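You operate a simulated robot arm through the tools that you are given. There is no shell and no other tool. Be economical: measure what you need, move in short steps, check, and stop when the job is done.

The job below is to be done with a simulated two-armed robot. You get a single attempt, and the scene is never put back.

TASK
Open whichever capped jar expires first, stand it in the pot and bolt the lid shut.
Fine: the two capped jars stand on top of the side shelf; leave the cap there; both bolts. Set down upright: what you pick out.

Only the result counts: the job must be done as asked and must still hold three seconds after the hand-in. Knocking over, shifting, dropping, spilling or breaking anything else fails it. A push-on lid holds only when it is set on centred and level and pressed home; a screw cap is set on level and turned clockwise until tight.

THE ROBOT
Two 7-joint arms with two-finger parallel grippers on one trunk, on a base that drives. Base frame: it is fixed to the floor where the robot stands at the start and does not move with it; the origin is under the middle of the robot, x ahead of it, y to its left, z up. Units: m, degrees, N and s.
The left shoulder is at the start at [0.07, 0.134, 1.149], the right one opposite. With the tool pointing down near the work surface each hand reaches from about 0.1 to 0.38 m from the robot's upright axis, wherever it stands, measured 20 degrees to its own side. Places, roughly: blue valve [0.7, 0.1, 1.1]; brass knob [0.7, 0.3, 1]; inside of the steel pot [0.5, -0.2, 0.8]; left bolt [0.4, 0.1, 0.9]; pot lid [0.2, -0.5, 1.2]; red valve [0.7, 0.2, 1.2]; right bolt [0.4, -0.4, 0.9]; rotary machine [0.9, 1.1, 0.9]; top of the side shelf [0.5, 0.3, 0.8]; yellow valve [0.2, -0.4, 1.1]. Payload 1.57 kg a hand.
Tool frame (each hand has its own): the origin (TCP) lies between the finger pads and is the grasp point; the fingertips stand 0.03 m ahead of it; z points along the fingers, y is the line along which they close. Largest opening 0.08 m; finger width 0.017, thickness 0.012; the body of the gripper, 0.04 by 0.082 m, starts 0.08 m behind the TCP.
Orientation is that of the tool frame in the base frame, as a unit quaternion [x, y, z, w]. With the fingers straight down and closing along the base's y, the tool's x points along the base's -x, its y along +y and its z along -z.

THE INTERFACE
- The arms move only by the tool drive_tool. It takes "left_rows", "right_rows" or both (then of equal length, played together; a hand with none holds still); each is a list of rows, each a list of 7 numbers: the opening, from 0 (shut) to 1 (fully open), then the shift along the base's x, y, z in units of 250 mm (1.0 is 250 mm), then the turn, a rotation vector about the base's x, y, z in units of 180 degrees (1.0 is 180 degrees). In form: [[claw, dx, dy, dz, rx, ry, rz], ...]. A call has 1 to 8 rows; each row is the pose to reach, as a shift and turn from the pose commanded when the call began. A call with a number of a shift or a turn outside -1 to 1 is refused whole. Rows are played at 5 a second. More than 0.05 m and 8.6 degrees between two rows, or a gripper value outside its range, and nothing of the call is played. Where a pose cannot be reached the arm comes as near as it can. A force on the tool above 50 N (or 10 N above the force at the start of the call, whichever is more), or a blocked arm, ends the call early, and 0.2 s more pass. The fingers move at their own pace (about 0.153 m/s each) and stop on an object; they squeeze with about 42 N. The grip force told is the motor's: it shows also when the fingers shut on nothing. Time passes only in rows, and 0.2 s behind the last, so rows that repeat a pose let the fingers close. The reply holds the time, the measured pose of the TCP, the force on the tool along the base axes, the opening and the grip force, in the units named above and with some noise, with the torque about the TCP (base axes, N m) and any sound that the robot's microphone picked up.
- Cameras (640 x 400 px; columns grow to the right, rows downward): "scene" is now at [0.1074, -0.0247, 1.3508]; the picture's right is [-0.25, -0.97, 0.00], its down [-0.87, 0.23, -0.44] and it looks along [0.43, -0.11, -0.90] (base axes); focal length 214 px, centre (320, 200). "left" rides on the left gripper at [0.072, 0.007, -0.122] in its tool frame; the picture's right is [-0.09, 1.00, 0.00], its down [-0.84, -0.08, -0.54] and it looks along [-0.54, -0.05, 0.84] (tool axes); focal length 238 px, centre (320, 200). "right" rides on the right gripper at [0.072, -0.007, -0.122] in its tool frame; the picture's right is [0.09, 1.00, 0.00], its down [-0.84, 0.08, -0.54] and it looks along [-0.54, 0.05, 0.84] (tool axes); focal length 238 px, centre (320, 200). There is no depth. A picture from a camera that has moved, and an enlarged one, comes with that camera's place and axes in the base frame and with its lens. The place of the scene camera against the robot may be out by one fixed shift of up to 0.018 m in any direction.
- get_image(camera): a new picture of that camera. No time passes.
- raise_lower(by): slides the trunk up (or, below 0, down) by that many m; the arms and the scene camera ride with it, the base frame stays. It gives what a move gives, with no picture.
- base_move(legs): drives the robot by 1 to 6 legs, each [ahead, left, turn to the left] in m, m and degrees, along the robot's own axes; the way and the turn of a leg run together, so that a leg with both is an arc; at most 1.5 m and 180 degrees a leg. The arms and the cameras ride along, it lands a little off, and it stops where it bumps. It gives what a move gives.
- head_to(pan, tilt): turns the head with the scene camera to pan (to the left, within 86 degrees either way) and tilt (down, from -29 to 69), counted from straight ahead of the robot. It gives what a move gives.
- close_up(camera, box): a new picture of the part [left, top, right, bottom] of that camera's present view, enlarged. No time passes.
- sign_off(): hands the job in; it is judged then, once.

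Go step by step. Nothing tells you exact positions but the pictures and the camera data: compare them with the known pose of the tool, close in by small moves and look again before you grip or let go. The budget is 120 turns and 88 pictures, counting those below and the enlarged ones. Unless the task says otherwise, let go and move clear before handing in.

The tools are called after "Emit:" by a JSON object that holds its "fn" and its "kwargs". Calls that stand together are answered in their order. drive_tool: Moves the arms, as the interface text tells. Its arguments: {"type":"object","properties":{"left_rows":{"type":"array","items":{"type":"array","items":{"type":"number"}}},"right_rows":{"type":"array","items":{"type":"array","items":{"type":"number"}}}},"required":[]} The other tools are called the same way: raise_lower (by) slides the trunk up or down; base_move (legs) drives the base; head_to (pan, tilt) turns the head that bears the scene camera; get_image (camera) takes a picture; close_up (camera, box) takes an enlarged picture of a part of a camera's view; sign_off () hands the job in.

At the start:

```text
time: 0.0
left_ee_pos: [0.1122, 0.258, 0.4149]
left_tool_rot: [0.107, 0.993, 0.002, 0.045]
left_force: [-0.8, 0.1, -0.5]
left_wrist_torque: [0.0, -0.03, -0.03]
left_width: 0.0801
left_grasp_force: 0.1
right_ee_pos: [0.1138, -0.2604, 0.4151]
right_tool_rot: [-0.107, 0.993, -0.004, 0.047]
right_force: [-0.4, 0.1, 0.6]
right_wrist_torque: [-0.01, 0.0, 0.02]
right_width: 0.0797
right_grasp_force: 0.0
trunk travel left (down, up): [-0.723, 0.217]
robot x, y, heading: [0.002, -0.0008, 0.2]
head pan, tilt: [-14.6, 63.7]
```

scene: 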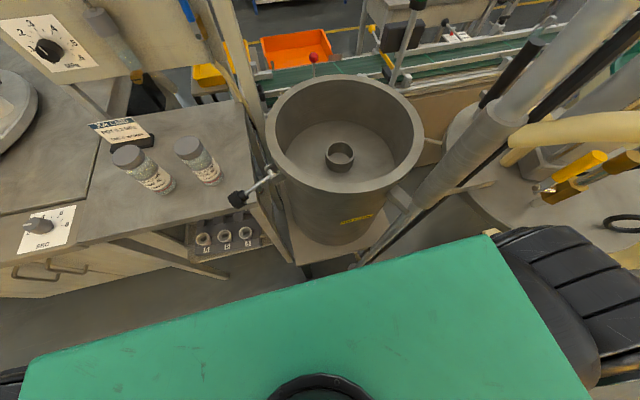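
right: 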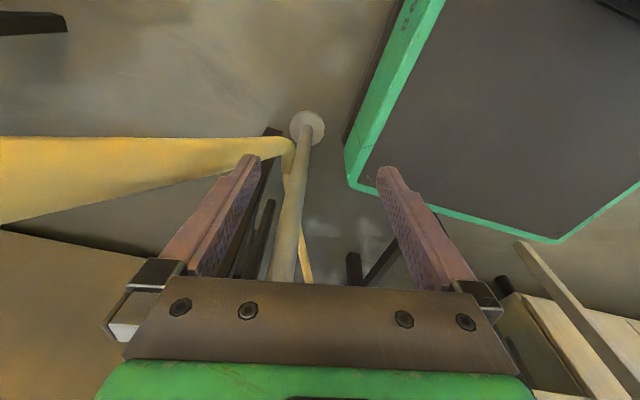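
left: 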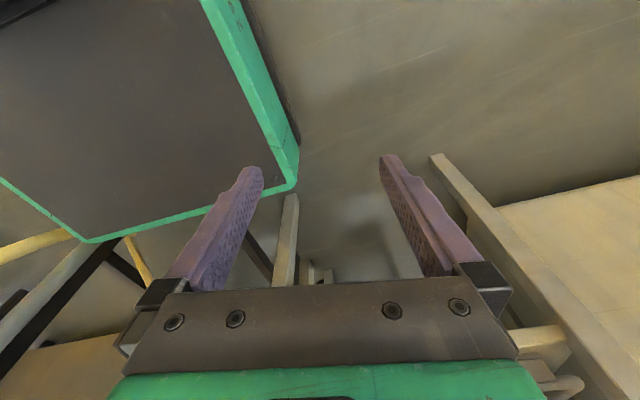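

I see a pot with a small ring inside, two capped jars on the shelf to the left with a sign, and a lid arm on the right. I'll look closer at the jars and the label, then at the rest of the scene.

Emit:
{"fn": "close_up", "kwargs": {"camera": "scene", "box": [80, 110, 240, 210]}}

Emit:
{"fn": "close_up", "kwargs": {"camera": "scene", "box": [220, 40, 480, 250]}}

Emit:
{"fn": "head_to", "kwargs": {"pan": -50, "tilt": 35}}

Emit:
{"fn": "get_image", "kwargs": {"camera": "scene"}}

```text
4.00 times, centred on (160, 160) of scene
camera zoom: at [0.1074, -0.0247, 1.3508], right [-0.25, -0.97, 0.0], down [-0.87, 0.23, -0.44], along [0.43, -0.11, -0.9], focal length 858 px, centre (960, 360)
```

zoom: 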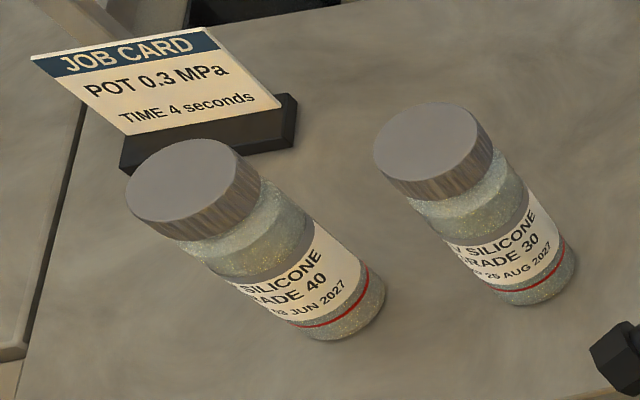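

```text
1.90 times, centred on (350, 145) of scene
camera zoom: at [0.1074, -0.0247, 1.3508], right [-0.25, -0.97, 0.0], down [-0.87, 0.23, -0.44], along [0.43, -0.11, -0.9], focal length 408 px, centre (263, 305)
```

zoom: 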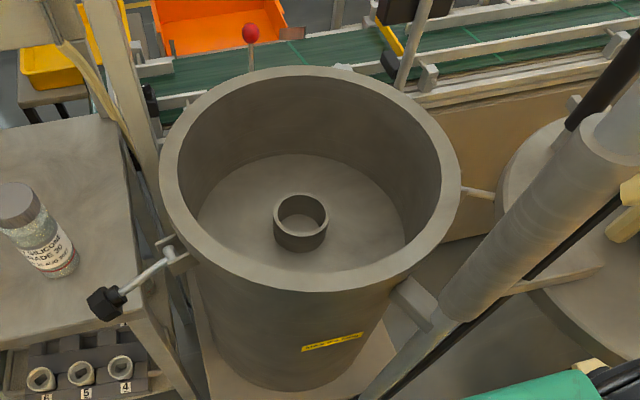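

```text
time: 1.0
left_ee_pos: [0.1125, 0.2579, 0.4147]
left_tool_rot: [0.108, 0.993, 0.002, 0.045]
left_force: [0.8, -0.7, -0.4]
left_wrist_torque: [0.0, -0.01, 0.0]
left_width: 0.0799
left_grasp_force: 0.1
right_ee_pos: [0.1151, -0.2609, 0.4148]
right_tool_rot: [-0.107, 0.993, -0.005, 0.046]
right_force: [0.9, 0.1, 0.0]
right_wrist_torque: [0.03, -0.03, -0.04]
right_width: 0.0801
right_grasp_force: 0.2
trunk travel left (down, up): [-0.723, 0.217]
robot x, y, heading: [0.001, 0.0008, 0.3]
head pan, tilt: [-50.0, 35.0]
```

```text
82 pictures are left
camera scene: at [0.1038, -0.0764, 1.3893], right [-0.77, -0.64, 0.0], down [-0.37, 0.44, -0.82], along [0.53, -0.63, -0.57], focal length 214 px, centre (320, 200)
```

scene: 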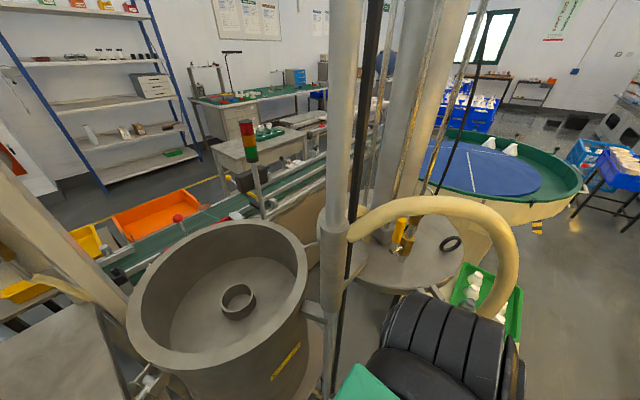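

The left jar reads JUN 2027, the right 25 AUG 2027. Next I find the pot lid, up at the right, and the bolts.

Emit:
{"fn": "head_to", "kwargs": {"pan": -75, "tilt": 15}}

Emit:
{"fn": "get_image", "kwargs": {"camera": "scene"}}

Emit:
{"fn": "head_to", "kwargs": {"pan": 10, "tilt": 25}}

Emit:
{"fn": "get_image", "kwargs": {"camera": "scene"}}

```text
time: 1.9
left_ee_pos: [0.1124, 0.2586, 0.4144]
left_tool_rot: [0.107, 0.993, 0.002, 0.045]
left_force: [-0.6, 0.2, 0.1]
left_wrist_torque: [-0.02, 0.02, -0.01]
left_width: 0.0799
left_grasp_force: 0.1
right_ee_pos: [0.1143, -0.2619, 0.4145]
right_tool_rot: [-0.108, 0.993, -0.004, 0.046]
right_force: [0.1, -0.1, -0.5]
right_wrist_torque: [0.03, -0.03, 0.01]
right_width: 0.08
right_grasp_force: 0.0
trunk travel left (down, up): [-0.723, 0.217]
robot x, y, heading: [-0.0003, -0.0026, -0.0]
head pan, tilt: [-75.0, 15.0]
```

```text
81 pictures are left
camera scene: at [0.0714, -0.0992, 1.4213], right [-0.97, -0.26, 0.0], down [-0.07, 0.25, -0.97], along [0.25, -0.93, -0.26], focal length 214 px, centre (320, 200)
```

scene: 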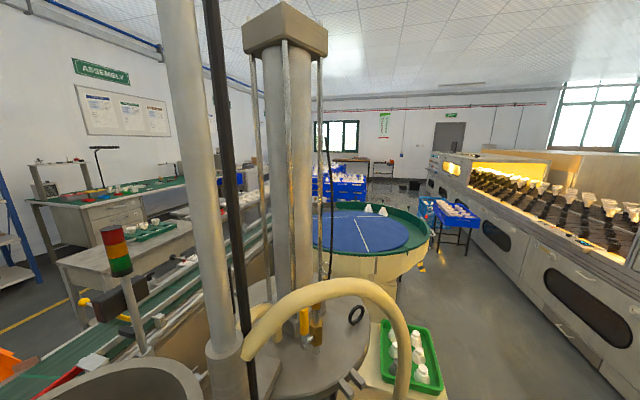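

```text
time: 3.5
left_ee_pos: [0.1126, 0.2578, 0.4151]
left_tool_rot: [0.107, 0.993, 0.002, 0.046]
left_force: [0.7, -0.2, -0.1]
left_wrist_torque: [-0.02, 0.0, 0.02]
left_width: 0.08
left_grasp_force: 0.1
right_ee_pos: [0.1142, -0.2614, 0.4143]
right_tool_rot: [-0.107, 0.993, -0.004, 0.046]
right_force: [-0.6, -0.7, -0.9]
right_wrist_torque: [-0.01, -0.01, 0.01]
right_width: 0.0801
right_grasp_force: 0.1
trunk travel left (down, up): [-0.723, 0.217]
robot x, y, heading: [-0.0008, 0.002, 0.1]
head pan, tilt: [10.0, 25.0]
```

```text
80 pictures are left
camera scene: at [0.1379, 0.0069, 1.4051], right [0.17, -0.98, 0.0], down [-0.42, -0.07, -0.91], along [0.89, 0.16, -0.42], focal length 214 px, centre (320, 200)
```

scene: 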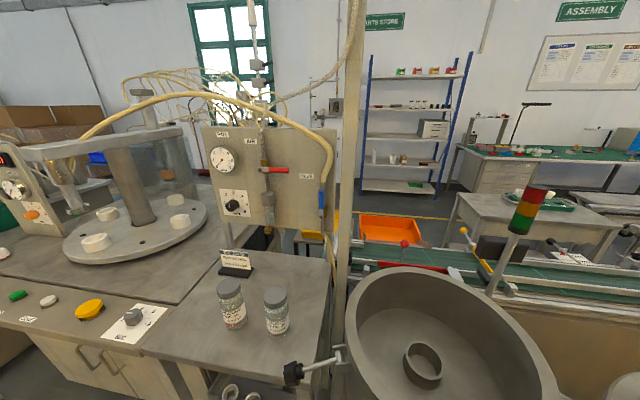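

The lid looks like the round plate carried on the column to the right, with a hose. I'll look at it closer.

Emit:
{"fn": "head_to", "kwargs": {"pan": -75, "tilt": 45}}

Emit:
{"fn": "get_image", "kwargs": {"camera": "scene"}}

Emit:
{"fn": "close_up", "kwargs": {"camera": "scene", "box": [240, 0, 560, 200]}}

```text
time: 5.1
left_ee_pos: [0.1128, 0.2574, 0.4139]
left_tool_rot: [0.108, 0.993, 0.003, 0.045]
left_force: [-1.0, -0.4, -0.2]
left_wrist_torque: [-0.03, 0.0, -0.03]
left_width: 0.0801
left_grasp_force: 0.1
right_ee_pos: [0.1145, -0.2622, 0.4136]
right_tool_rot: [-0.107, 0.993, -0.005, 0.046]
right_force: [0.3, -0.2, -0.2]
right_wrist_torque: [0.03, 0.0, 0.0]
right_width: 0.0801
right_grasp_force: 0.1
trunk travel left (down, up): [-0.723, 0.217]
robot x, y, heading: [-0.0, 0.0013, -0.1]
head pan, tilt: [-75.0, 45.0]
```

```text
79 pictures are left
camera scene: at [0.0682, -0.0875, 1.3745], right [-0.97, -0.26, 0.0], down [-0.18, 0.68, -0.71], along [0.18, -0.68, -0.71], focal length 214 px, centre (320, 200)
```

scene: 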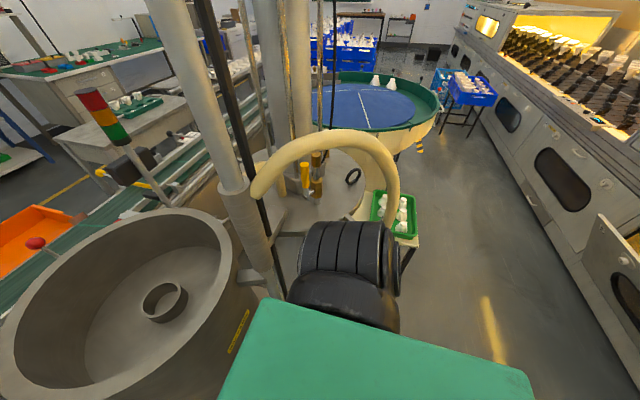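

```text
2.00 times, centred on (400, 100) of scene
camera zoom: at [0.0682, -0.0875, 1.3745], right [-0.97, -0.26, 0.0], down [-0.18, 0.68, -0.71], along [0.18, -0.68, -0.71], focal length 429 px, centre (160, 400)
```

zoom: 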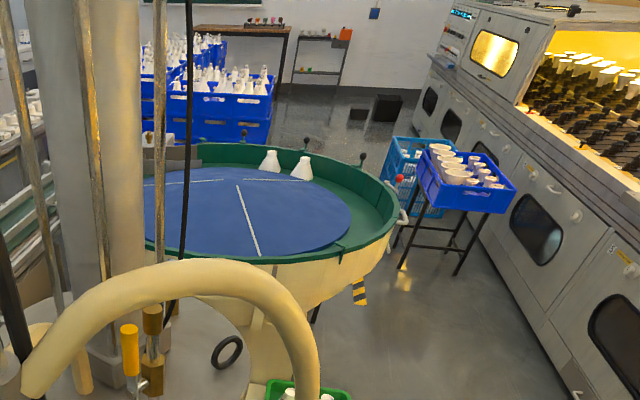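

The robot's own shoulder hides the lid, so I back off for a full view of it.

Emit:
{"fn": "base_move", "kwargs": {"legs": [[-0.5, 0, 0]]}}

Emit:
{"fn": "head_to", "kwargs": {"pan": -35, "tilt": 25}}

Emit:
{"fn": "get_image", "kwargs": {"camera": "scene"}}

```text
time: 8.0
left_ee_pos: [-0.3752, 0.2584, 0.4145]
left_tool_rot: [0.109, 0.993, 0.002, 0.045]
left_force: [-0.4, 0.6, 0.1]
left_wrist_torque: [0.0, -0.02, -0.02]
left_width: 0.08
left_grasp_force: 0.0
right_ee_pos: [-0.3752, -0.2611, 0.4152]
right_tool_rot: [-0.107, 0.993, -0.004, 0.046]
right_force: [-0.4, -0.8, -0.1]
right_wrist_torque: [-0.01, 0.01, -0.01]
right_width: 0.0799
right_grasp_force: 0.1
trunk travel left (down, up): [-0.723, 0.217]
robot x, y, heading: [-0.4874, 0.0004, -0.5]
head pan, tilt: [-75.0, 45.0]
```

```text
time: 9.0
left_ee_pos: [-0.3754, 0.258, 0.4135]
left_tool_rot: [0.109, 0.993, 0.002, 0.045]
left_force: [1.0, -0.1, -0.3]
left_wrist_torque: [0.01, -0.01, -0.01]
left_width: 0.0799
left_grasp_force: 0.0
right_ee_pos: [-0.3754, -0.2617, 0.4147]
right_tool_rot: [-0.106, 0.993, -0.005, 0.046]
right_force: [0.7, 0.7, 0.1]
right_wrist_torque: [-0.01, 0.03, 0.01]
right_width: 0.0799
right_grasp_force: 0.0
trunk travel left (down, up): [-0.723, 0.217]
robot x, y, heading: [-0.4884, -0.0009, -0.2]
head pan, tilt: [-35.0, 25.0]
```

```text
77 pictures are left
camera scene: at [-0.3667, -0.0615, 1.4051], right [-0.58, -0.82, 0.0], down [-0.35, 0.24, -0.91], along [0.74, -0.52, -0.42], focal length 214 px, centre (320, 200)
```

scene: 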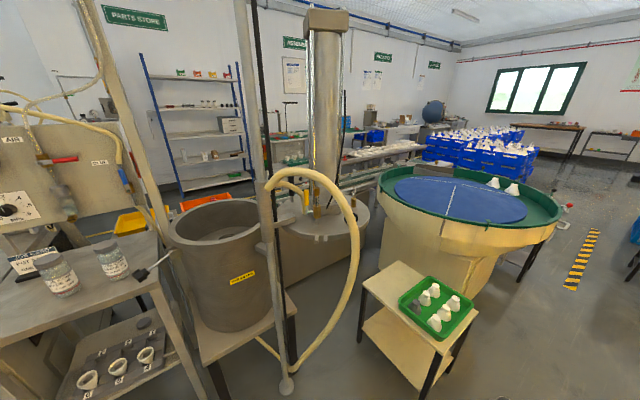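

Emit:
{"fn": "close_up", "kwargs": {"camera": "scene", "box": [140, 130, 400, 292]}}

Emit:
{"fn": "close_up", "kwargs": {"camera": "scene", "box": [0, 120, 260, 282]}}

```text
2.46 times, centred on (270, 211) of scene
camera zoom: at [-0.3667, -0.0615, 1.4051], right [-0.58, -0.82, 0.0], down [-0.35, 0.24, -0.91], along [0.74, -0.52, -0.42], focal length 528 px, centre (443, 173)
```

zoom: 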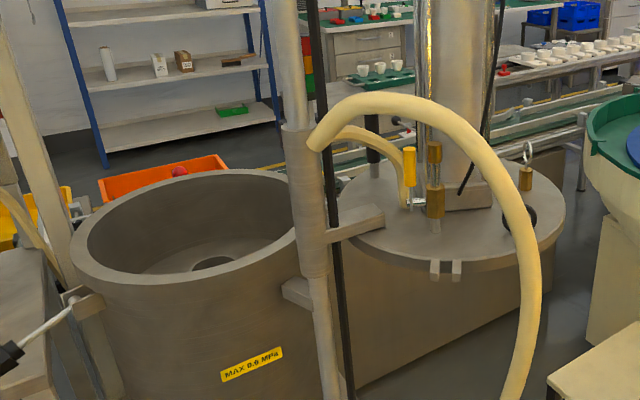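

```text
2.46 times, centred on (130, 201) of scene
camera zoom: at [-0.3667, -0.0615, 1.4051], right [-0.58, -0.82, 0.0], down [-0.35, 0.24, -0.91], along [0.74, -0.52, -0.42], focal length 528 px, centre (788, 198)
```

zoom: 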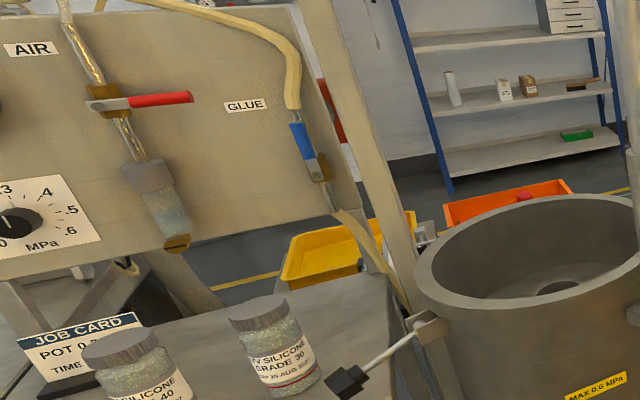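

The lid is a disc on a sleeve of the post and is swung out to the right. The pot rim is at about z=1.02 and the jars stand at about (0.51, 0.31) with tops near 0.96. Out here I have room, so I raise the trunk and hands first.

Emit:
{"fn": "raise_lower", "kwargs": {"by": 0.1}}

Emit:
{"fn": "drive_tool", "kwargs": {"left_rows": [[1, 0, 0, 0.2, 0, 0, 0], [1, 0, 0, 0.4, 0, 0, 0], [1, 0, 0, 0.6, 0, 0, 0], [1, 0, 0, 0.8, 0, 0, 0], [1, 0.1, 0, 1, 0, 0, 0], [1, 0.3, 0, 1, 0, 0, 0], [1, 0.5, 0, 1, 0, 0, 0]], "right_rows": [[1, 0, 0, 0.2, 0, 0, 0], [1, 0, 0, 0.4, 0, 0, 0], [1, 0, 0, 0.6, 0, 0, 0], [1, 0, 0, 0.8, 0, 0, 0], [1, 0.1, 0, 1, 0, 0, 0], [1, 0.3, 0, 1, 0, 0, 0], [1, 0.5, 0, 1, 0, 0, 0]]}}

Emit:
{"fn": "drive_tool", "kwargs": {"left_rows": [[1, 0, 0, 0.2, 0, 0, 0], [1, 0, 0, 0.4, 0, 0, 0], [1, 0, 0, 0.6, 0, 0, 0], [1, 0, 0, 0.8, 0, 0, 0], [1, 0.1, 0, 1, 0, 0, 0], [1, 0.3, 0, 1, 0, 0, 0]], "right_rows": [[1, 0, 0, 0.2, 0, 0, 0], [1, 0, 0, 0.4, 0, 0, 0], [1, 0, 0, 0.6, 0, 0, 0], [1, 0, 0, 0.8, 0, 0, 0], [1, 0.1, 0, 1, 0, 0, 0], [1, 0.3, 0, 1, 0, 0, 0]]}}

Emit:
{"fn": "get_image", "kwargs": {"camera": "scene"}}

Emit:
{"fn": "get_image", "kwargs": {"camera": "right"}}

```text
time: 10.4
left_ee_pos: [-0.3764, 0.2585, 0.5151]
left_tool_rot: [0.109, 0.993, 0.001, 0.044]
left_force: [0.4, 0.6, -0.2]
left_wrist_torque: [-0.01, 0.0, -0.02]
left_width: 0.0799
left_grasp_force: 0.1
right_ee_pos: [-0.3752, -0.2611, 0.5156]
right_tool_rot: [-0.106, 0.993, -0.005, 0.046]
right_force: [-0.1, -0.2, 0.4]
right_wrist_torque: [0.0, -0.02, 0.02]
right_width: 0.0801
right_grasp_force: 0.1
trunk travel left (down, up): [-0.823, 0.117]
robot x, y, heading: [-0.4885, 0.0005, -0.0]
head pan, tilt: [-35.0, 25.0]
```

```text
refused: row 5 steps farther than a row can; nothing moved
```

```text
refused: row 5 steps farther than a row can; nothing moved
```

```text
74 pictures are left
camera scene: at [-0.3665, -0.0614, 1.5051], right [-0.58, -0.82, 0.0], down [-0.35, 0.24, -0.91], along [0.74, -0.52, -0.42], focal length 214 px, centre (320, 200)
```

scene: 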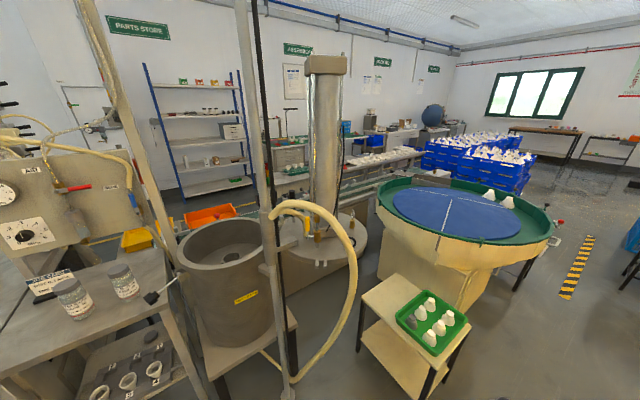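

```text
73 pictures are left
camera right: at [-0.4556, -0.2823, 0.6291], right [-0.3, 0.95, -0.03], down [0.75, 0.25, 0.61], along [0.59, 0.16, -0.79], focal length 238 px, centre (320, 200)
```

right: 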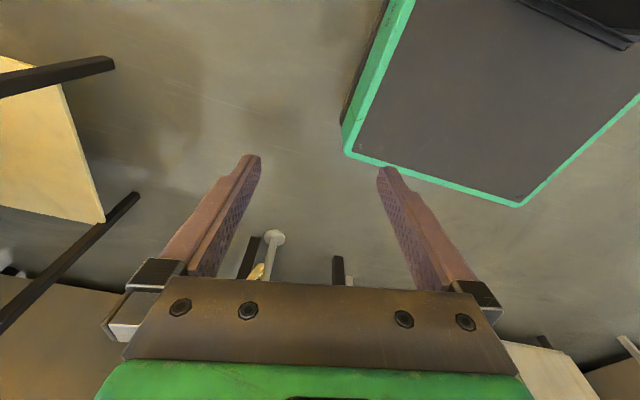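

Steps were slightly too large, so I repeat with legal ones.

Emit:
{"fn": "drive_tool", "kwargs": {"left_rows": [[1, 0, 0, 0.19, 0, 0, 0], [1, 0, 0, 0.38, 0, 0, 0], [1, 0, 0, 0.57, 0, 0, 0], [1, 0, 0, 0.76, 0, 0, 0], [1, 0, 0, 0.95, 0, 0, 0], [1, 0.19, 0, 1, 0, 0, 0], [1, 0.38, 0, 1, 0, 0, 0]], "right_rows": [[1, 0, 0, 0.19, 0, 0, 0], [1, 0, 0, 0.38, 0, 0, 0], [1, 0, 0, 0.57, 0, 0, 0], [1, 0, 0, 0.76, 0, 0, 0], [1, 0, 0, 0.95, 0, 0, 0], [1, 0.19, 0, 1, 0, 0, 0], [1, 0.38, 0, 1, 0, 0, 0]]}}

Emit:
{"fn": "drive_tool", "kwargs": {"left_rows": [[1, 0, 0, 0.19, 0, 0, 0], [1, 0, 0, 0.38, 0, 0, 0], [1, 0, 0, 0.57, 0, 0, 0], [1, 0, 0, 0.76, 0, 0, 0], [1, 0, 0, 0.95, 0, 0, 0], [1, 0.19, 0, 1, 0, 0, 0], [1, 0.38, 0, 1, 0, 0, 0]], "right_rows": [[1, 0, 0, 0.19, 0, 0, 0], [1, 0, 0, 0.38, 0, 0, 0], [1, 0, 0, 0.57, 0, 0, 0], [1, 0, 0, 0.76, 0, 0, 0], [1, 0, 0, 0.95, 0, 0, 0], [1, 0.19, 0, 1, 0, 0, 0], [1, 0.38, 0, 1, 0, 0, 0]]}}

```text
time: 12.0
left_ee_pos: [-0.2765, 0.26, 0.7641]
left_tool_rot: [0.109, 0.993, 0.001, 0.044]
left_force: [-0.4, 0.2, 0.2]
left_wrist_torque: [-0.03, 0.01, 0.02]
left_width: 0.0798
left_grasp_force: 0.0
right_ee_pos: [-0.2799, -0.2595, 0.7662]
right_tool_rot: [-0.106, 0.993, -0.005, 0.045]
right_force: [-0.1, 0.0, 0.1]
right_wrist_torque: [-0.02, 0.02, -0.04]
right_width: 0.0799
right_grasp_force: 0.0
trunk travel left (down, up): [-0.823, 0.117]
robot x, y, heading: [-0.492, 0.003, 0.0]
head pan, tilt: [-35.0, 25.0]
```

```text
time: 12.9
left_ee_pos: [-0.2447, 0.3137, 0.9186]
left_tool_rot: [0.153, 0.984, 0.086, 0.027]
left_force: [0.0, -0.1, -0.7]
left_wrist_torque: [-0.02, 0.0, 0.0]
left_width: 0.08
left_grasp_force: 0.1
left hand out of reach, approached as far as the arm can: row 2, 3, 4
right_ee_pos: [-0.2456, -0.3168, 0.9191]
right_tool_rot: [-0.149, 0.985, -0.087, 0.027]
right_force: [0.5, -0.1, 0.3]
right_wrist_torque: [-0.02, 0.02, -0.02]
right_width: 0.0799
right_grasp_force: 0.0
right hand out of reach, approached as far as the arm can: row 2, 3, 4
trunk travel left (down, up): [-0.823, 0.117]
robot x, y, heading: [-0.4929, -0.0001, -0.0]
head pan, tilt: [-35.0, 25.0]
stopped in row 4 (left hand): the arm was blocked; the commanded pose is now the measured one
```

Too close in for that height; I move the hands forward.

Emit:
{"fn": "drive_tool", "kwargs": {"left_rows": [[1, 0.19, 0, 0, 0, 0, 0], [1, 0.38, 0, 0, 0, 0, 0], [1, 0.57, 0, 0.0, 0, 0, 0], [1, 0.57, 0, 0.1, 0, 0, 0]], "right_rows": [[1, 0.19, 0, 0, 0, 0, 0], [1, 0.38, 0, 0, 0, 0, 0], [1, 0.57, 0, 0.0, 0, 0, 0], [1, 0.57, 0, 0.1, 0, 0, 0]]}}

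```text
time: 13.9
left_ee_pos: [-0.1025, 0.3141, 0.9425]
left_tool_rot: [0.153, 0.984, 0.085, 0.027]
left_force: [0.5, -0.2, -0.1]
left_wrist_torque: [-0.01, 0.0, 0.01]
left_width: 0.0799
left_grasp_force: 0.0
right_ee_pos: [-0.105, -0.3164, 0.9433]
right_tool_rot: [-0.149, 0.984, -0.089, 0.028]
right_force: [-0.5, -0.9, -0.6]
right_wrist_torque: [-0.02, -0.02, 0.0]
right_width: 0.0801
right_grasp_force: 0.1
trunk travel left (down, up): [-0.823, 0.117]
robot x, y, heading: [-0.485, 0.0027, -0.0]
head pan, tilt: [-35.0, 25.0]
```

Now I lift the hands above rim height before driving in toward the jars.

Emit:
{"fn": "drive_tool", "kwargs": {"left_rows": [[1, 0.0, 0, 0.19, 0, 0, 0], [1, 0, 0, 0.38, 0, 0, 0], [1, 0, 0, 0.57, 0, 0, 0], [1, 0, 0, 0.76, 0, 0, 0]], "right_rows": [[1, 0.0, 0, 0.19, 0, 0, 0], [1, 0, 0, 0.38, 0, 0, 0], [1, 0, 0, 0.57, 0, 0, 0], [1, 0, 0, 0.76, 0, 0, 0]]}}

Emit:
{"fn": "head_to", "kwargs": {"pan": 0, "tilt": 45}}

Emit:
{"fn": "get_image", "kwargs": {"camera": "scene"}}

```text
time: 14.9
left_ee_pos: [-0.0786, 0.369, 1.129]
left_tool_rot: [0.154, 0.984, 0.085, 0.027]
left_force: [0.3, 0.3, -0.4]
left_wrist_torque: [0.0, -0.02, 0.01]
left_width: 0.0802
left_grasp_force: 0.2
left hand out of reach, approached as far as the arm can: row 2, 3, 4
right_ee_pos: [-0.0819, -0.3698, 1.1291]
right_tool_rot: [-0.15, 0.984, -0.087, 0.028]
right_force: [-0.3, -0.6, -0.3]
right_wrist_torque: [0.04, -0.03, -0.01]
right_width: 0.08
right_grasp_force: 0.0
right hand out of reach, approached as far as the arm can: row 2, 3, 4
trunk travel left (down, up): [-0.823, 0.117]
robot x, y, heading: [-0.4861, 0.0019, -0.2]
head pan, tilt: [-35.0, 25.0]
```

```text
time: 15.9
left_ee_pos: [-0.0775, 0.3694, 1.1298]
left_tool_rot: [0.152, 0.984, 0.085, 0.028]
left_force: [-0.1, 0.0, -0.2]
left_wrist_torque: [0.01, 0.02, 0.0]
left_width: 0.0801
left_grasp_force: 0.0
right_ee_pos: [-0.0792, -0.3706, 1.1301]
right_tool_rot: [-0.15, 0.984, -0.088, 0.029]
right_force: [0.1, 0.1, -0.3]
right_wrist_torque: [-0.02, -0.02, 0.0]
right_width: 0.0799
right_grasp_force: 0.0
trunk travel left (down, up): [-0.823, 0.117]
robot x, y, heading: [-0.4871, 0.0027, -0.3]
head pan, tilt: [0.0, 45.0]
```

```text
72 pictures are left
camera scene: at [-0.36, -0.0087, 1.4745], right [0.0, -1.0, 0.0], down [-0.71, 0.0, -0.71], along [0.71, 0.0, -0.71], focal length 214 px, centre (320, 200)
```

scene: 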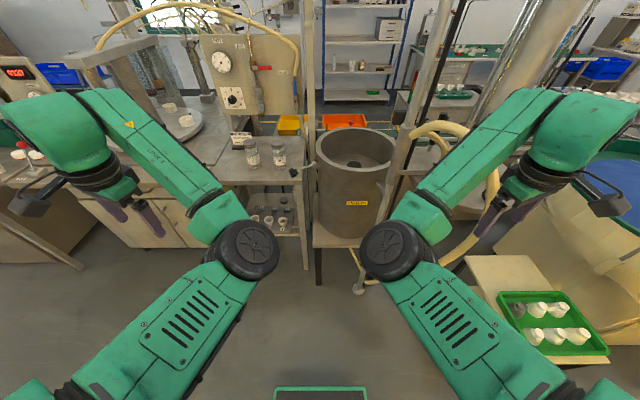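

The left jar is near (0.53, 0.31), the frame post near (0.53, 0.03) and the lid post near (0.23, -0.25). I drive left and then partway in, then look.

Emit:
{"fn": "base_move", "kwargs": {"legs": [[0, 0.28, 0], [0.4, 0, 0]]}}

Emit:
{"fn": "get_image", "kwargs": {"camera": "scene"}}

```text
time: 20.0
left_ee_pos: [0.3273, 0.6436, 1.1306]
left_tool_rot: [0.157, 0.983, 0.085, 0.029]
left_force: [-0.3, 0.4, -0.1]
left_wrist_torque: [0.0, 0.01, 0.0]
left_width: 0.08
left_grasp_force: 0.0
right_ee_pos: [0.318, -0.0966, 1.1303]
right_tool_rot: [-0.145, 0.985, -0.089, 0.029]
right_force: [0.2, -0.6, -0.7]
right_wrist_torque: [-0.04, -0.01, 0.0]
right_width: 0.0801
right_grasp_force: 0.1
trunk travel left (down, up): [-0.823, 0.117]
robot x, y, heading: [-0.0847, 0.2763, -0.7]
head pan, tilt: [0.0, 45.0]
```

```text
71 pictures are left
camera scene: at [0.0411, 0.2676, 1.4747], right [-0.01, -1.0, 0.0], down [-0.71, 0.01, -0.71], along [0.71, -0.01, -0.71], focal length 214 px, centre (320, 200)
```

scene: 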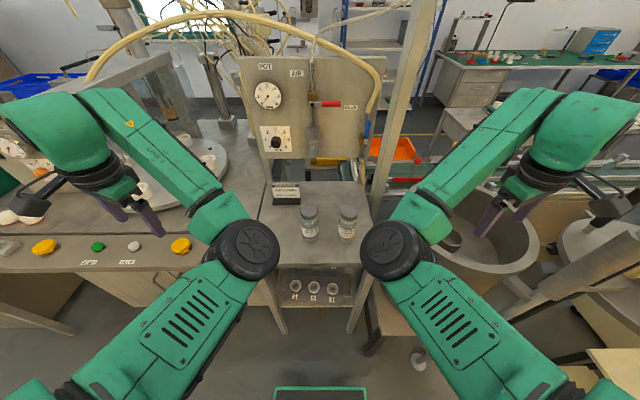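

Jars are at about (0.51, 0.295) and (0.51, 0.175). I level the right hand and bring it in front of the jars so its camera can read both labels.

Emit:
{"fn": "drive_tool", "kwargs": {"right_rows": [[1, 0, 0.15, 0, 0.02, 0.006, -0.03], [1, 0, 0.3, 0, 0.04, 0.012, -0.06], [1, 0, 0.45, 0, 0.057, 0.0185, -0.092], [1, 0, 0.63, 0, 0.057, 0.0185, -0.092], [1, 0, 0.82, 0, 0.057, 0.0185, -0.092], [1, 0, 1.0, 0, 0.057, 0.0185, -0.092]]}}

Emit:
{"fn": "get_image", "kwargs": {"camera": "scene"}}

Emit:
{"fn": "get_image", "kwargs": {"camera": "right"}}

```text
time: 21.4
left_ee_pos: [0.3282, 0.6462, 1.128]
left_tool_rot: [0.157, 0.984, 0.084, 0.028]
left_force: [0.7, 0.0, -0.1]
left_wrist_torque: [0.01, -0.03, -0.03]
left_width: 0.0801
left_grasp_force: 0.1
right_ee_pos: [0.4724, 0.0723, 1.1338]
right_tool_rot: [-0.001, 1.0, -0.001, -0.002]
right_force: [-0.3, -0.5, 0.0]
right_wrist_torque: [-0.01, -0.01, -0.01]
right_width: 0.0797
right_grasp_force: 0.0
right hand out of reach, approached as far as the arm can: row 1, 2, 3, 4, 5, 6
trunk travel left (down, up): [-0.823, 0.117]
robot x, y, heading: [-0.0842, 0.2776, -0.7]
head pan, tilt: [0.0, 45.0]
```

```text
70 pictures are left
camera scene: at [0.0439, 0.2704, 1.4743], right [-0.01, -1.0, 0.0], down [-0.71, 0.01, -0.71], along [0.71, -0.01, -0.71], focal length 214 px, centre (320, 200)
```

scene: 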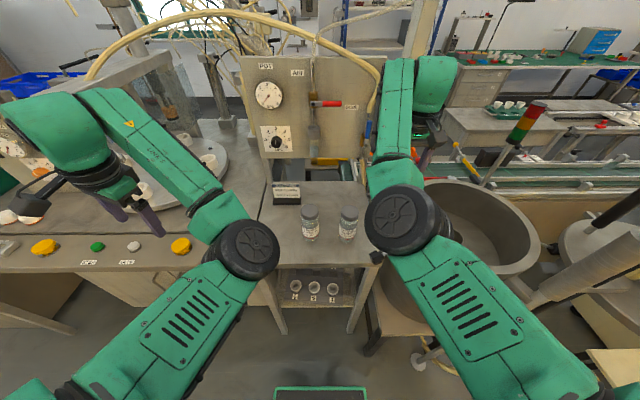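

```text
69 pictures are left
camera right: at [0.4018, 0.0653, 1.2551], right [-0.09, 1.0, 0.0], down [0.84, 0.08, 0.54], along [0.54, 0.05, -0.84], focal length 238 px, centre (320, 200)
```

right: 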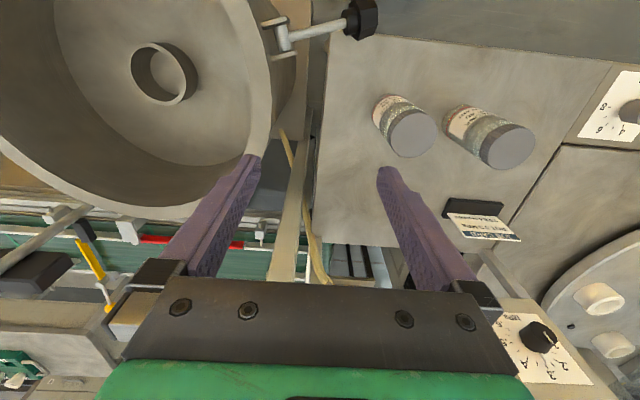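

I'm reading the labels from the right hand's camera.

Emit:
{"fn": "close_up", "kwargs": {"camera": "right", "box": [360, 80, 560, 205]}}

```text
3.20 times, centred on (460, 142) of right
camera zoom: at [0.4018, 0.0653, 1.2551], right [-0.09, 1.0, 0.0], down [0.84, 0.08, 0.54], along [0.54, 0.05, -0.84], focal length 763 px, centre (-128, 384)
```

zoom: 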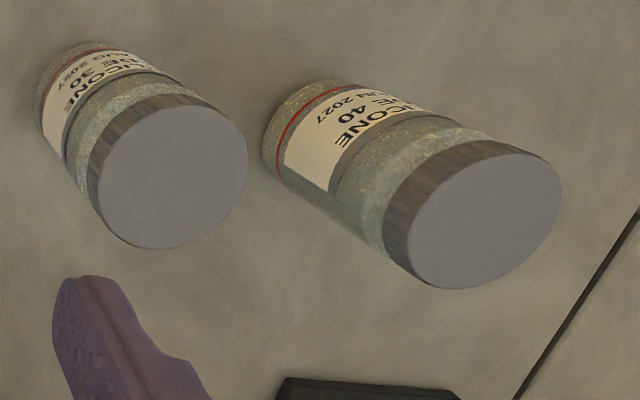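

Emit:
{"fn": "close_up", "kwargs": {"camera": "scene", "box": [292, 196, 372, 246]}}

```text
8.00 times, centred on (332, 221) of scene
camera zoom: at [0.0439, 0.2704, 1.4743], right [-0.01, -1.0, 0.0], down [-0.71, 0.01, -0.71], along [0.71, -0.01, -0.71], focal length 1716 px, centre (224, 32)
```

zoom: 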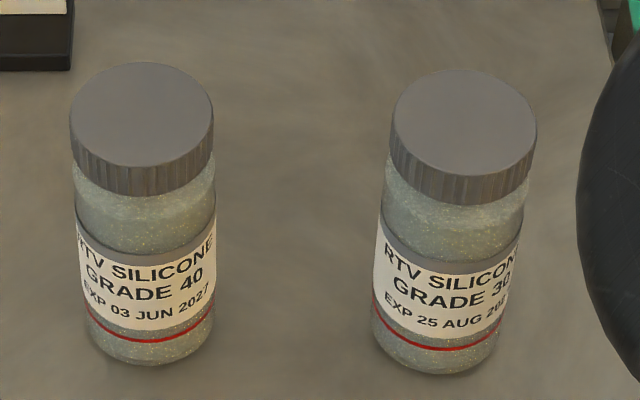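

The left jar expires first (EXP 03 JUN 2027 against 25 AUG 2027). I'll hold it with the left hand, coming in from the left at a slant, and unscrew the cap from above with the right.

Emit:
{"fn": "drive_tool", "kwargs": {"left_rows": [[1, 0.03, -0.05, -0.02, -0.0259, -0.018, -0.0328], [1, 0.06, -0.1, -0.04, -0.0518, -0.036, -0.0656], [1, 0.09, -0.15, -0.06, -0.0777, -0.054, -0.0983], [1, 0.12, -0.2, -0.08, -0.1036, -0.072, -0.1311], [1, 0.15, -0.25, -0.1, -0.1294, -0.09, -0.1639], [1, 0.18, -0.3, -0.12, -0.1553, -0.108, -0.1967], [1, 0.21, -0.35, -0.14, -0.1812, -0.126, -0.2294], [1, 0.24, -0.4, -0.16, -0.2071, -0.144, -0.2622]]}}

Emit:
{"fn": "drive_tool", "kwargs": {"left_rows": [[1, 0.03, -0.05, -0.04, -0.0259, -0.018, -0.0328], [1, 0.05, -0.1, -0.04, -0.0259, -0.018, -0.0328]]}}

Emit:
{"fn": "get_image", "kwargs": {"camera": "scene"}}

Emit:
{"fn": "get_image", "kwargs": {"camera": "left"}}

```text
time: 23.2
left_ee_pos: [0.3886, 0.5431, 1.0886]
left_tool_rot: [0.489, 0.785, -0.21, 0.317]
left_force: [0.8, -0.1, -0.4]
left_wrist_torque: [0.02, -0.01, 0.01]
left_width: 0.0798
left_grasp_force: 0.0
left hand out of reach, approached as far as the arm can: row 1, 2, 3, 4, 5, 6
right_ee_pos: [0.4723, 0.0681, 1.1341]
right_tool_rot: [-0.001, 1.0, 0.001, -0.002]
right_force: [0.3, -0.1, 0.0]
right_wrist_torque: [-0.02, 0.01, -0.03]
right_width: 0.08
right_grasp_force: 0.0
trunk travel left (down, up): [-0.823, 0.117]
robot x, y, heading: [-0.0855, 0.276, -0.7]
head pan, tilt: [0.0, 45.0]
```

```text
time: 23.8
left_ee_pos: [0.4013, 0.5181, 1.0793]
left_tool_rot: [0.521, 0.742, -0.241, 0.347]
left_force: [0.4, -0.2, -1.1]
left_wrist_torque: [0.0, 0.02, 0.0]
left_width: 0.0803
left_grasp_force: 0.0
right_ee_pos: [0.4727, 0.0686, 1.1334]
right_tool_rot: [0.0, 1.0, 0.001, -0.001]
right_force: [-0.4, 0.5, -0.2]
right_wrist_torque: [0.01, 0.01, -0.03]
right_width: 0.0799
right_grasp_force: 0.1
trunk travel left (down, up): [-0.823, 0.117]
robot x, y, heading: [-0.0887, 0.2774, -0.6]
head pan, tilt: [0.0, 45.0]
```

```text
66 pictures are left
camera scene: at [0.0431, 0.2664, 1.4745], right [-0.01, -1.0, 0.0], down [-0.71, 0.01, -0.71], along [0.71, -0.01, -0.71], focal length 214 px, centre (320, 200)
```

scene: 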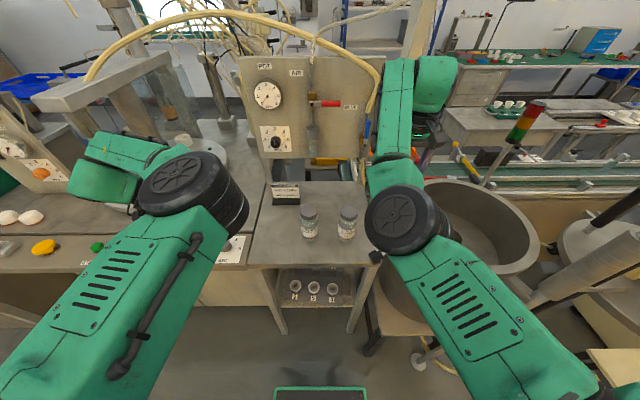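

```text
65 pictures are left
camera left: at [0.3596, 0.6516, 1.1009], right [0.96, 0.28, 0.07], down [-0.03, -0.14, 0.99], along [0.29, -0.95, -0.13], focal length 238 px, centre (320, 200)
```

left: 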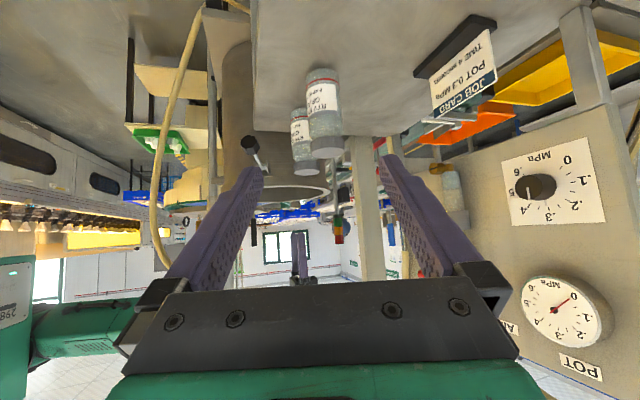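

The left camera gives a good side view: the jar is at (0.483, 0.310), base near 0.838, top near 0.975. I move in along the finger line to just short of it.

Emit:
{"fn": "drive_tool", "kwargs": {"left_rows": [[1, 0.045, -0.115, -0.102, 0, 0, 0], [1, 0.09, -0.23, -0.203, 0, 0, 0], [1, 0.135, -0.344, -0.305, 0, 0, 0], [1, 0.18, -0.459, -0.406, 0, 0, 0], [1, 0.226, -0.574, -0.508, 0, 0, 0]]}}

Emit:
{"fn": "get_image", "kwargs": {"camera": "left"}}

Emit:
{"fn": "close_up", "kwargs": {"camera": "scene", "box": [200, 140, 400, 265]}}

```text
time: 25.0
left_ee_pos: [0.457, 0.3724, 0.9495]
left_tool_rot: [0.521, 0.742, -0.242, 0.346]
left_force: [-0.5, 0.1, -0.1]
left_wrist_torque: [-0.03, 0.01, -0.01]
left_width: 0.08
left_grasp_force: 0.1
right_ee_pos: [0.4737, 0.0682, 1.1333]
right_tool_rot: [-0.001, 1.0, 0.001, -0.001]
right_force: [-0.5, 0.5, -0.5]
right_wrist_torque: [0.01, 0.04, 0.03]
right_width: 0.0801
right_grasp_force: 0.1
trunk travel left (down, up): [-0.823, 0.117]
robot x, y, heading: [-0.0847, 0.2746, -1.0]
head pan, tilt: [0.0, 45.0]
```

```text
64 pictures are left
camera left: at [0.4161, 0.5067, 0.9731], right [0.96, 0.28, 0.07], down [-0.03, -0.14, 0.99], along [0.29, -0.95, -0.13], focal length 238 px, centre (320, 200)
```

left: 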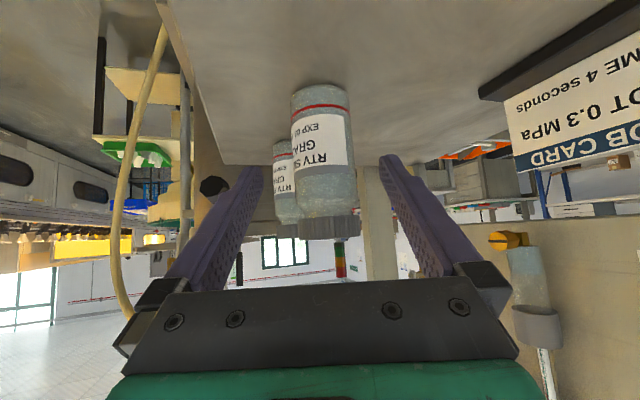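

```text
3.20 times, centred on (300, 202) of scene
camera zoom: at [0.0436, 0.2667, 1.4744], right [-0.01, -1.0, 0.0], down [-0.71, 0.01, -0.71], along [0.71, -0.01, -0.71], focal length 686 px, centre (384, 192)
```

zoom: 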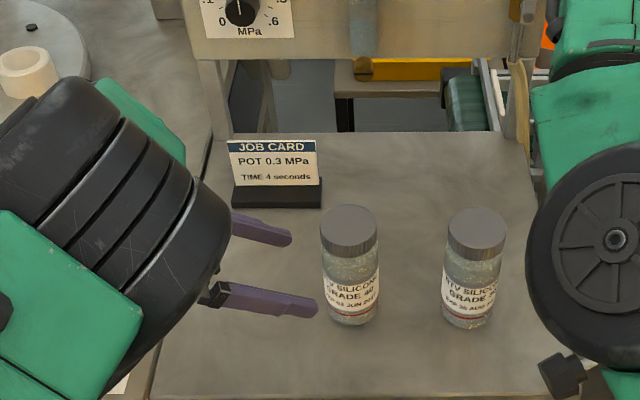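

Well aligned. I advance to the jar and close gently on the body.

Emit:
{"fn": "drive_tool", "kwargs": {"left_rows": [[1, 0.035, -0.083, -0.073, 0, 0, 0], [1, 0.07, -0.166, -0.146, 0, 0, 0], [1, 0.104, -0.25, -0.218, 0, 0, 0], [1, 0.104, -0.25, -0.218, 0, 0, 0]]}}

Emit:
{"fn": "get_image", "kwargs": {"camera": "left"}}

```text
time: 26.0
left_ee_pos: [0.4819, 0.3122, 0.8971]
left_tool_rot: [0.52, 0.741, -0.244, 0.348]
left_force: [0.6, -0.4, -0.9]
left_wrist_torque: [0.0, 0.0, 0.02]
left_width: 0.08
left_grasp_force: 0.1
right_ee_pos: [0.4721, 0.0692, 1.1339]
right_tool_rot: [-0.001, 1.0, 0.001, -0.001]
right_force: [0.2, -0.4, -0.2]
right_wrist_torque: [0.02, -0.02, -0.03]
right_width: 0.08
right_grasp_force: 0.0
trunk travel left (down, up): [-0.823, 0.117]
robot x, y, heading: [-0.0882, 0.2783, -0.6]
head pan, tilt: [0.0, 45.0]
```

```text
62 pictures are left
camera left: at [0.4409, 0.4462, 0.918], right [0.96, 0.28, 0.07], down [-0.03, -0.14, 0.99], along [0.29, -0.95, -0.13], focal length 238 px, centre (320, 200)
```

left: 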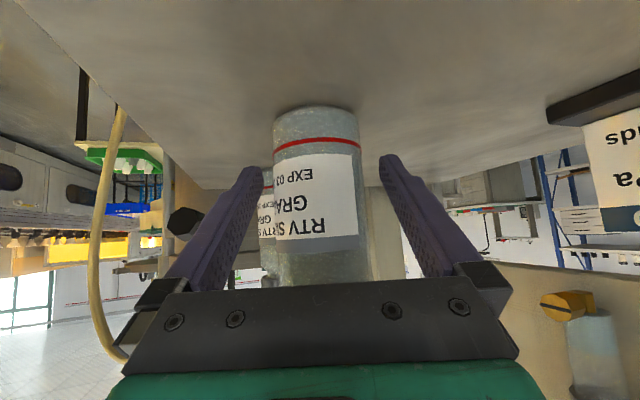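

Emit:
{"fn": "drive_tool", "kwargs": {"left_rows": [[0.6, 0, 0, 0, 0, 0, 0], [0.0, 0, 0, 0, 0, 0, 0], [0, 0, 0, 0, 0, 0, 0], [0, 0, 0, 0, 0, 0, 0]]}}

Emit:
{"fn": "drive_tool", "kwargs": {"right_rows": [[1, 0, 0.19, 0.05, 0, 0, 0], [1, 0, 0.38, 0.05, 0, 0, 0], [1, 0, 0.57, 0.05, 0, 0, 0], [1, 0, 0.7, 0.05, 0, 0, 0]]}}

Emit:
{"fn": "get_image", "kwargs": {"camera": "scene"}}

Emit:
{"fn": "get_image", "kwargs": {"camera": "right"}}

```text
time: 27.0
left_ee_pos: [0.4818, 0.3132, 0.8963]
left_tool_rot: [0.521, 0.742, -0.242, 0.346]
left_force: [-0.8, -0.6, 0.3]
left_wrist_torque: [-0.06, 0.11, 0.0]
left_width: 0.055
left_grasp_force: 42.1
right_ee_pos: [0.4734, 0.0685, 1.1333]
right_tool_rot: [0.0, 1.0, 0.001, -0.001]
right_force: [-0.4, 0.7, -0.4]
right_wrist_torque: [0.03, 0.0, -0.03]
right_width: 0.08
right_grasp_force: 0.0
trunk travel left (down, up): [-0.823, 0.117]
robot x, y, heading: [-0.0853, 0.282, -0.8]
head pan, tilt: [0.0, 45.0]
```

```text
time: 28.0
left_ee_pos: [0.4832, 0.3131, 0.896]
left_tool_rot: [0.52, 0.742, -0.242, 0.347]
left_force: [0.0, 1.9, -0.7]
left_wrist_torque: [0.06, 0.09, -0.04]
left_width: 0.0546
left_grasp_force: 42.1
right_ee_pos: [0.4804, 0.2462, 1.1524]
right_tool_rot: [-0.001, 1.0, 0.0, -0.001]
right_force: [0.5, -0.5, -0.1]
right_wrist_torque: [-0.03, 0.02, 0.01]
right_width: 0.0803
right_grasp_force: 0.2
right hand out of reach, approached as far as the arm can: row 1, 2, 3, 4
trunk travel left (down, up): [-0.823, 0.117]
robot x, y, heading: [-0.087, 0.2821, -0.7]
head pan, tilt: [0.0, 45.0]
```

```text
61 pictures are left
camera scene: at [0.0427, 0.2686, 1.4745], right [-0.01, -1.0, 0.0], down [-0.71, 0.01, -0.71], along [0.71, -0.01, -0.71], focal length 214 px, centre (320, 200)
```

scene: 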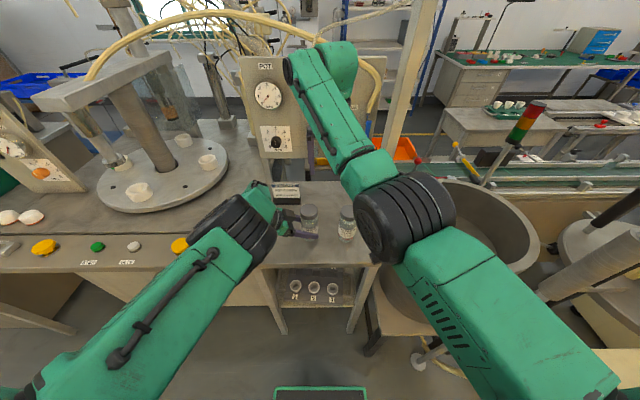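

```text
60 pictures are left
camera right: at [0.4084, 0.2401, 1.2743], right [-0.09, 1.0, 0.0], down [0.84, 0.08, 0.54], along [0.54, 0.05, -0.84], focal length 238 px, centre (320, 200)
```

right: 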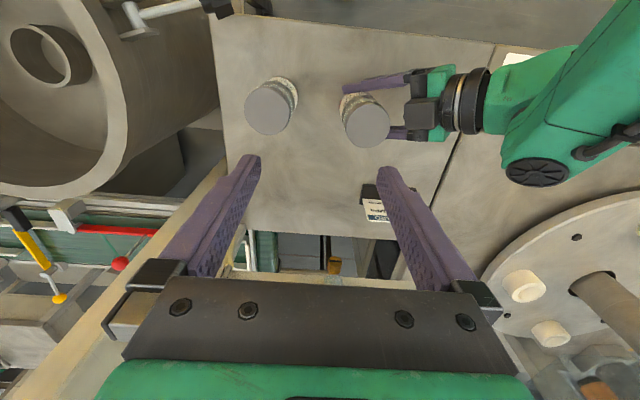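

The jar is held (width 0.055) and the arms are clear of each other. I turn the right hand clockwise beforehand while centring it over the cap.

Emit:
{"fn": "drive_tool", "kwargs": {"right_rows": [[1, 0.0, 0.03, -0.05, 0, 0, -0.045], [1, 0.0, 0.06, -0.1, 0, 0, -0.09], [1, 0.0, 0.1, -0.15, 0, 0, -0.135], [1, 0.0, 0.14, -0.2, 0, 0, -0.18], [1, 0.0, 0.18, -0.25, 0, 0, -0.225], [1, 0.0, 0.22, -0.3, 0, 0, -0.27], [1, 0.015, 0.255, -0.3, 0, 0, -0.315], [1, 0.015, 0.255, -0.3, 0, 0, -0.36]]}}

Emit:
{"fn": "drive_tool", "kwargs": {"right_rows": [[0.9, 0, 0, 0, 0, 0, -0.045], [0.9, 0, 0, 0, 0, 0, -0.09], [0.9, 0, 0, 0, 0, 0, -0.135]]}}

Emit:
{"fn": "get_image", "kwargs": {"camera": "right"}}

```text
time: 29.8
left_ee_pos: [0.4827, 0.313, 0.8962]
left_tool_rot: [0.521, 0.742, -0.243, 0.346]
left_force: [-0.1, 0.8, 0.8]
left_wrist_torque: [-0.01, 0.06, -0.07]
left_width: 0.0548
left_grasp_force: 42.3
right_ee_pos: [0.4817, 0.3054, 1.0784]
right_tool_rot: [0.516, 0.857, 0.0, 0.0]
right_force: [-1.0, 0.5, -0.4]
right_wrist_torque: [-0.01, 0.02, 0.0]
right_width: 0.0799
right_grasp_force: 0.0
right hand out of reach, approached as far as the arm can: row 7, 8
trunk travel left (down, up): [-0.823, 0.117]
robot x, y, heading: [-0.0865, 0.2812, -0.5]
head pan, tilt: [0.0, 45.0]
```

```text
time: 30.6
left_ee_pos: [0.4836, 0.3133, 0.8944]
left_tool_rot: [0.52, 0.741, -0.242, 0.348]
left_force: [-0.2, 0.3, 0.6]
left_wrist_torque: [0.02, 0.01, -0.02]
left_width: 0.0546
left_grasp_force: 42.1
right_ee_pos: [0.4804, 0.306, 1.0788]
right_tool_rot: [0.701, 0.713, 0.001, 0.001]
right_force: [0.2, 1.0, -0.4]
right_wrist_torque: [0.01, 0.0, -0.02]
right_width: 0.072
right_grasp_force: 0.1
trunk travel left (down, up): [-0.823, 0.117]
robot x, y, heading: [-0.0871, 0.2793, -0.8]
head pan, tilt: [0.0, 45.0]
```

```text
59 pictures are left
camera right: at [0.4725, 0.378, 1.1994], right [0.99, 0.11, 0.0], down [0.09, -0.84, 0.54], along [0.06, -0.54, -0.84], focal length 238 px, centre (320, 200)
```

right: 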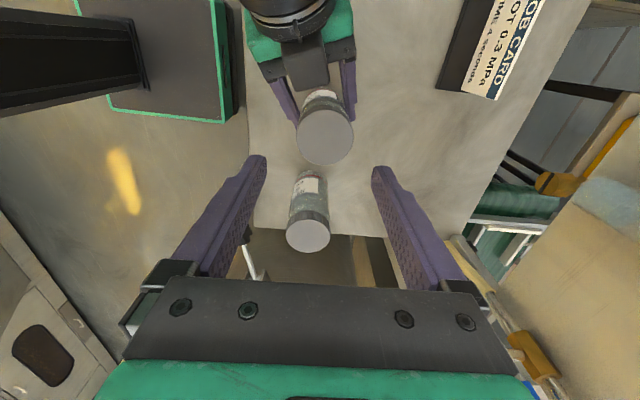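

Cap centre reads (0.4845, 0.306). I descend onto the cap and grip it.

Emit:
{"fn": "drive_tool", "kwargs": {"right_rows": [[0.95, 0.016, 0, -0.12, 0, 0, 0], [0.95, 0.016, 0, -0.25, 0, 0, 0], [0.95, 0.016, 0, -0.376, 0, 0, 0], [0.95, 0.016, 0, -0.376, 0, 0, 0]]}}

Emit:
{"fn": "get_image", "kwargs": {"camera": "right"}}

Emit:
{"fn": "drive_tool", "kwargs": {"right_rows": [[0.4, 0, 0, 0, 0, 0, 0], [0, 0, 0, 0, 0, 0, 0], [0, 0, 0, 0, 0, 0, 0]]}}

```text
time: 31.6
left_ee_pos: [0.4819, 0.3134, 0.8969]
left_tool_rot: [0.521, 0.741, -0.243, 0.347]
left_force: [0.3, 0.0, -0.4]
left_wrist_torque: [-0.02, -0.03, 0.01]
left_width: 0.0549
left_grasp_force: 41.8
right_ee_pos: [0.4804, 0.3043, 0.9936]
right_tool_rot: [0.7, 0.714, 0.001, 0.0]
right_force: [1.2, 0.4, 0.2]
right_wrist_torque: [0.01, 0.01, -0.01]
right_width: 0.076
right_grasp_force: 0.1
right hand out of reach, approached as far as the arm can: row 1, 2, 3, 4
trunk travel left (down, up): [-0.823, 0.117]
robot x, y, heading: [-0.0847, 0.2778, -0.8]
head pan, tilt: [0.0, 45.0]
```

```text
58 pictures are left
camera right: at [0.4721, 0.3772, 1.1157], right [0.99, 0.11, 0.0], down [0.09, -0.84, 0.54], along [0.06, -0.54, -0.84], focal length 238 px, centre (320, 200)
```

right: 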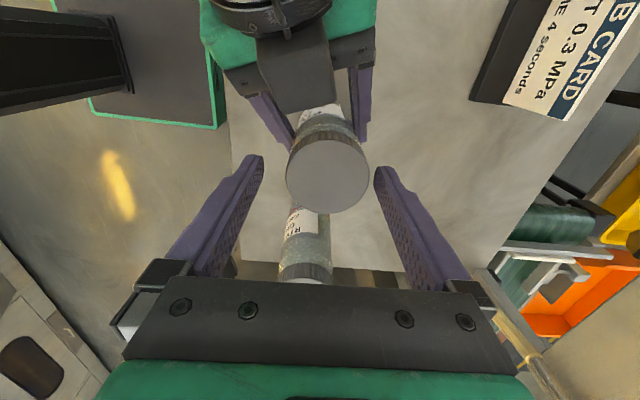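

```text
time: 32.4
left_ee_pos: [0.4813, 0.3115, 0.895]
left_tool_rot: [0.522, 0.741, -0.245, 0.345]
left_force: [-30.1, -1.5, 7.7]
left_wrist_torque: [-0.32, -1.34, -0.33]
left_width: 0.0551
left_grasp_force: 42.1
right_ee_pos: [0.4807, 0.3034, 0.9967]
right_tool_rot: [0.701, 0.713, 0.002, 0.002]
right_force: [28.8, 0.3, -6.4]
right_wrist_torque: [0.1, -1.41, 0.15]
right_width: 0.0515
right_grasp_force: 42.0
trunk travel left (down, up): [-0.823, 0.117]
robot x, y, heading: [-0.0871, 0.2738, -0.8]
head pan, tilt: [0.0, 45.0]
```

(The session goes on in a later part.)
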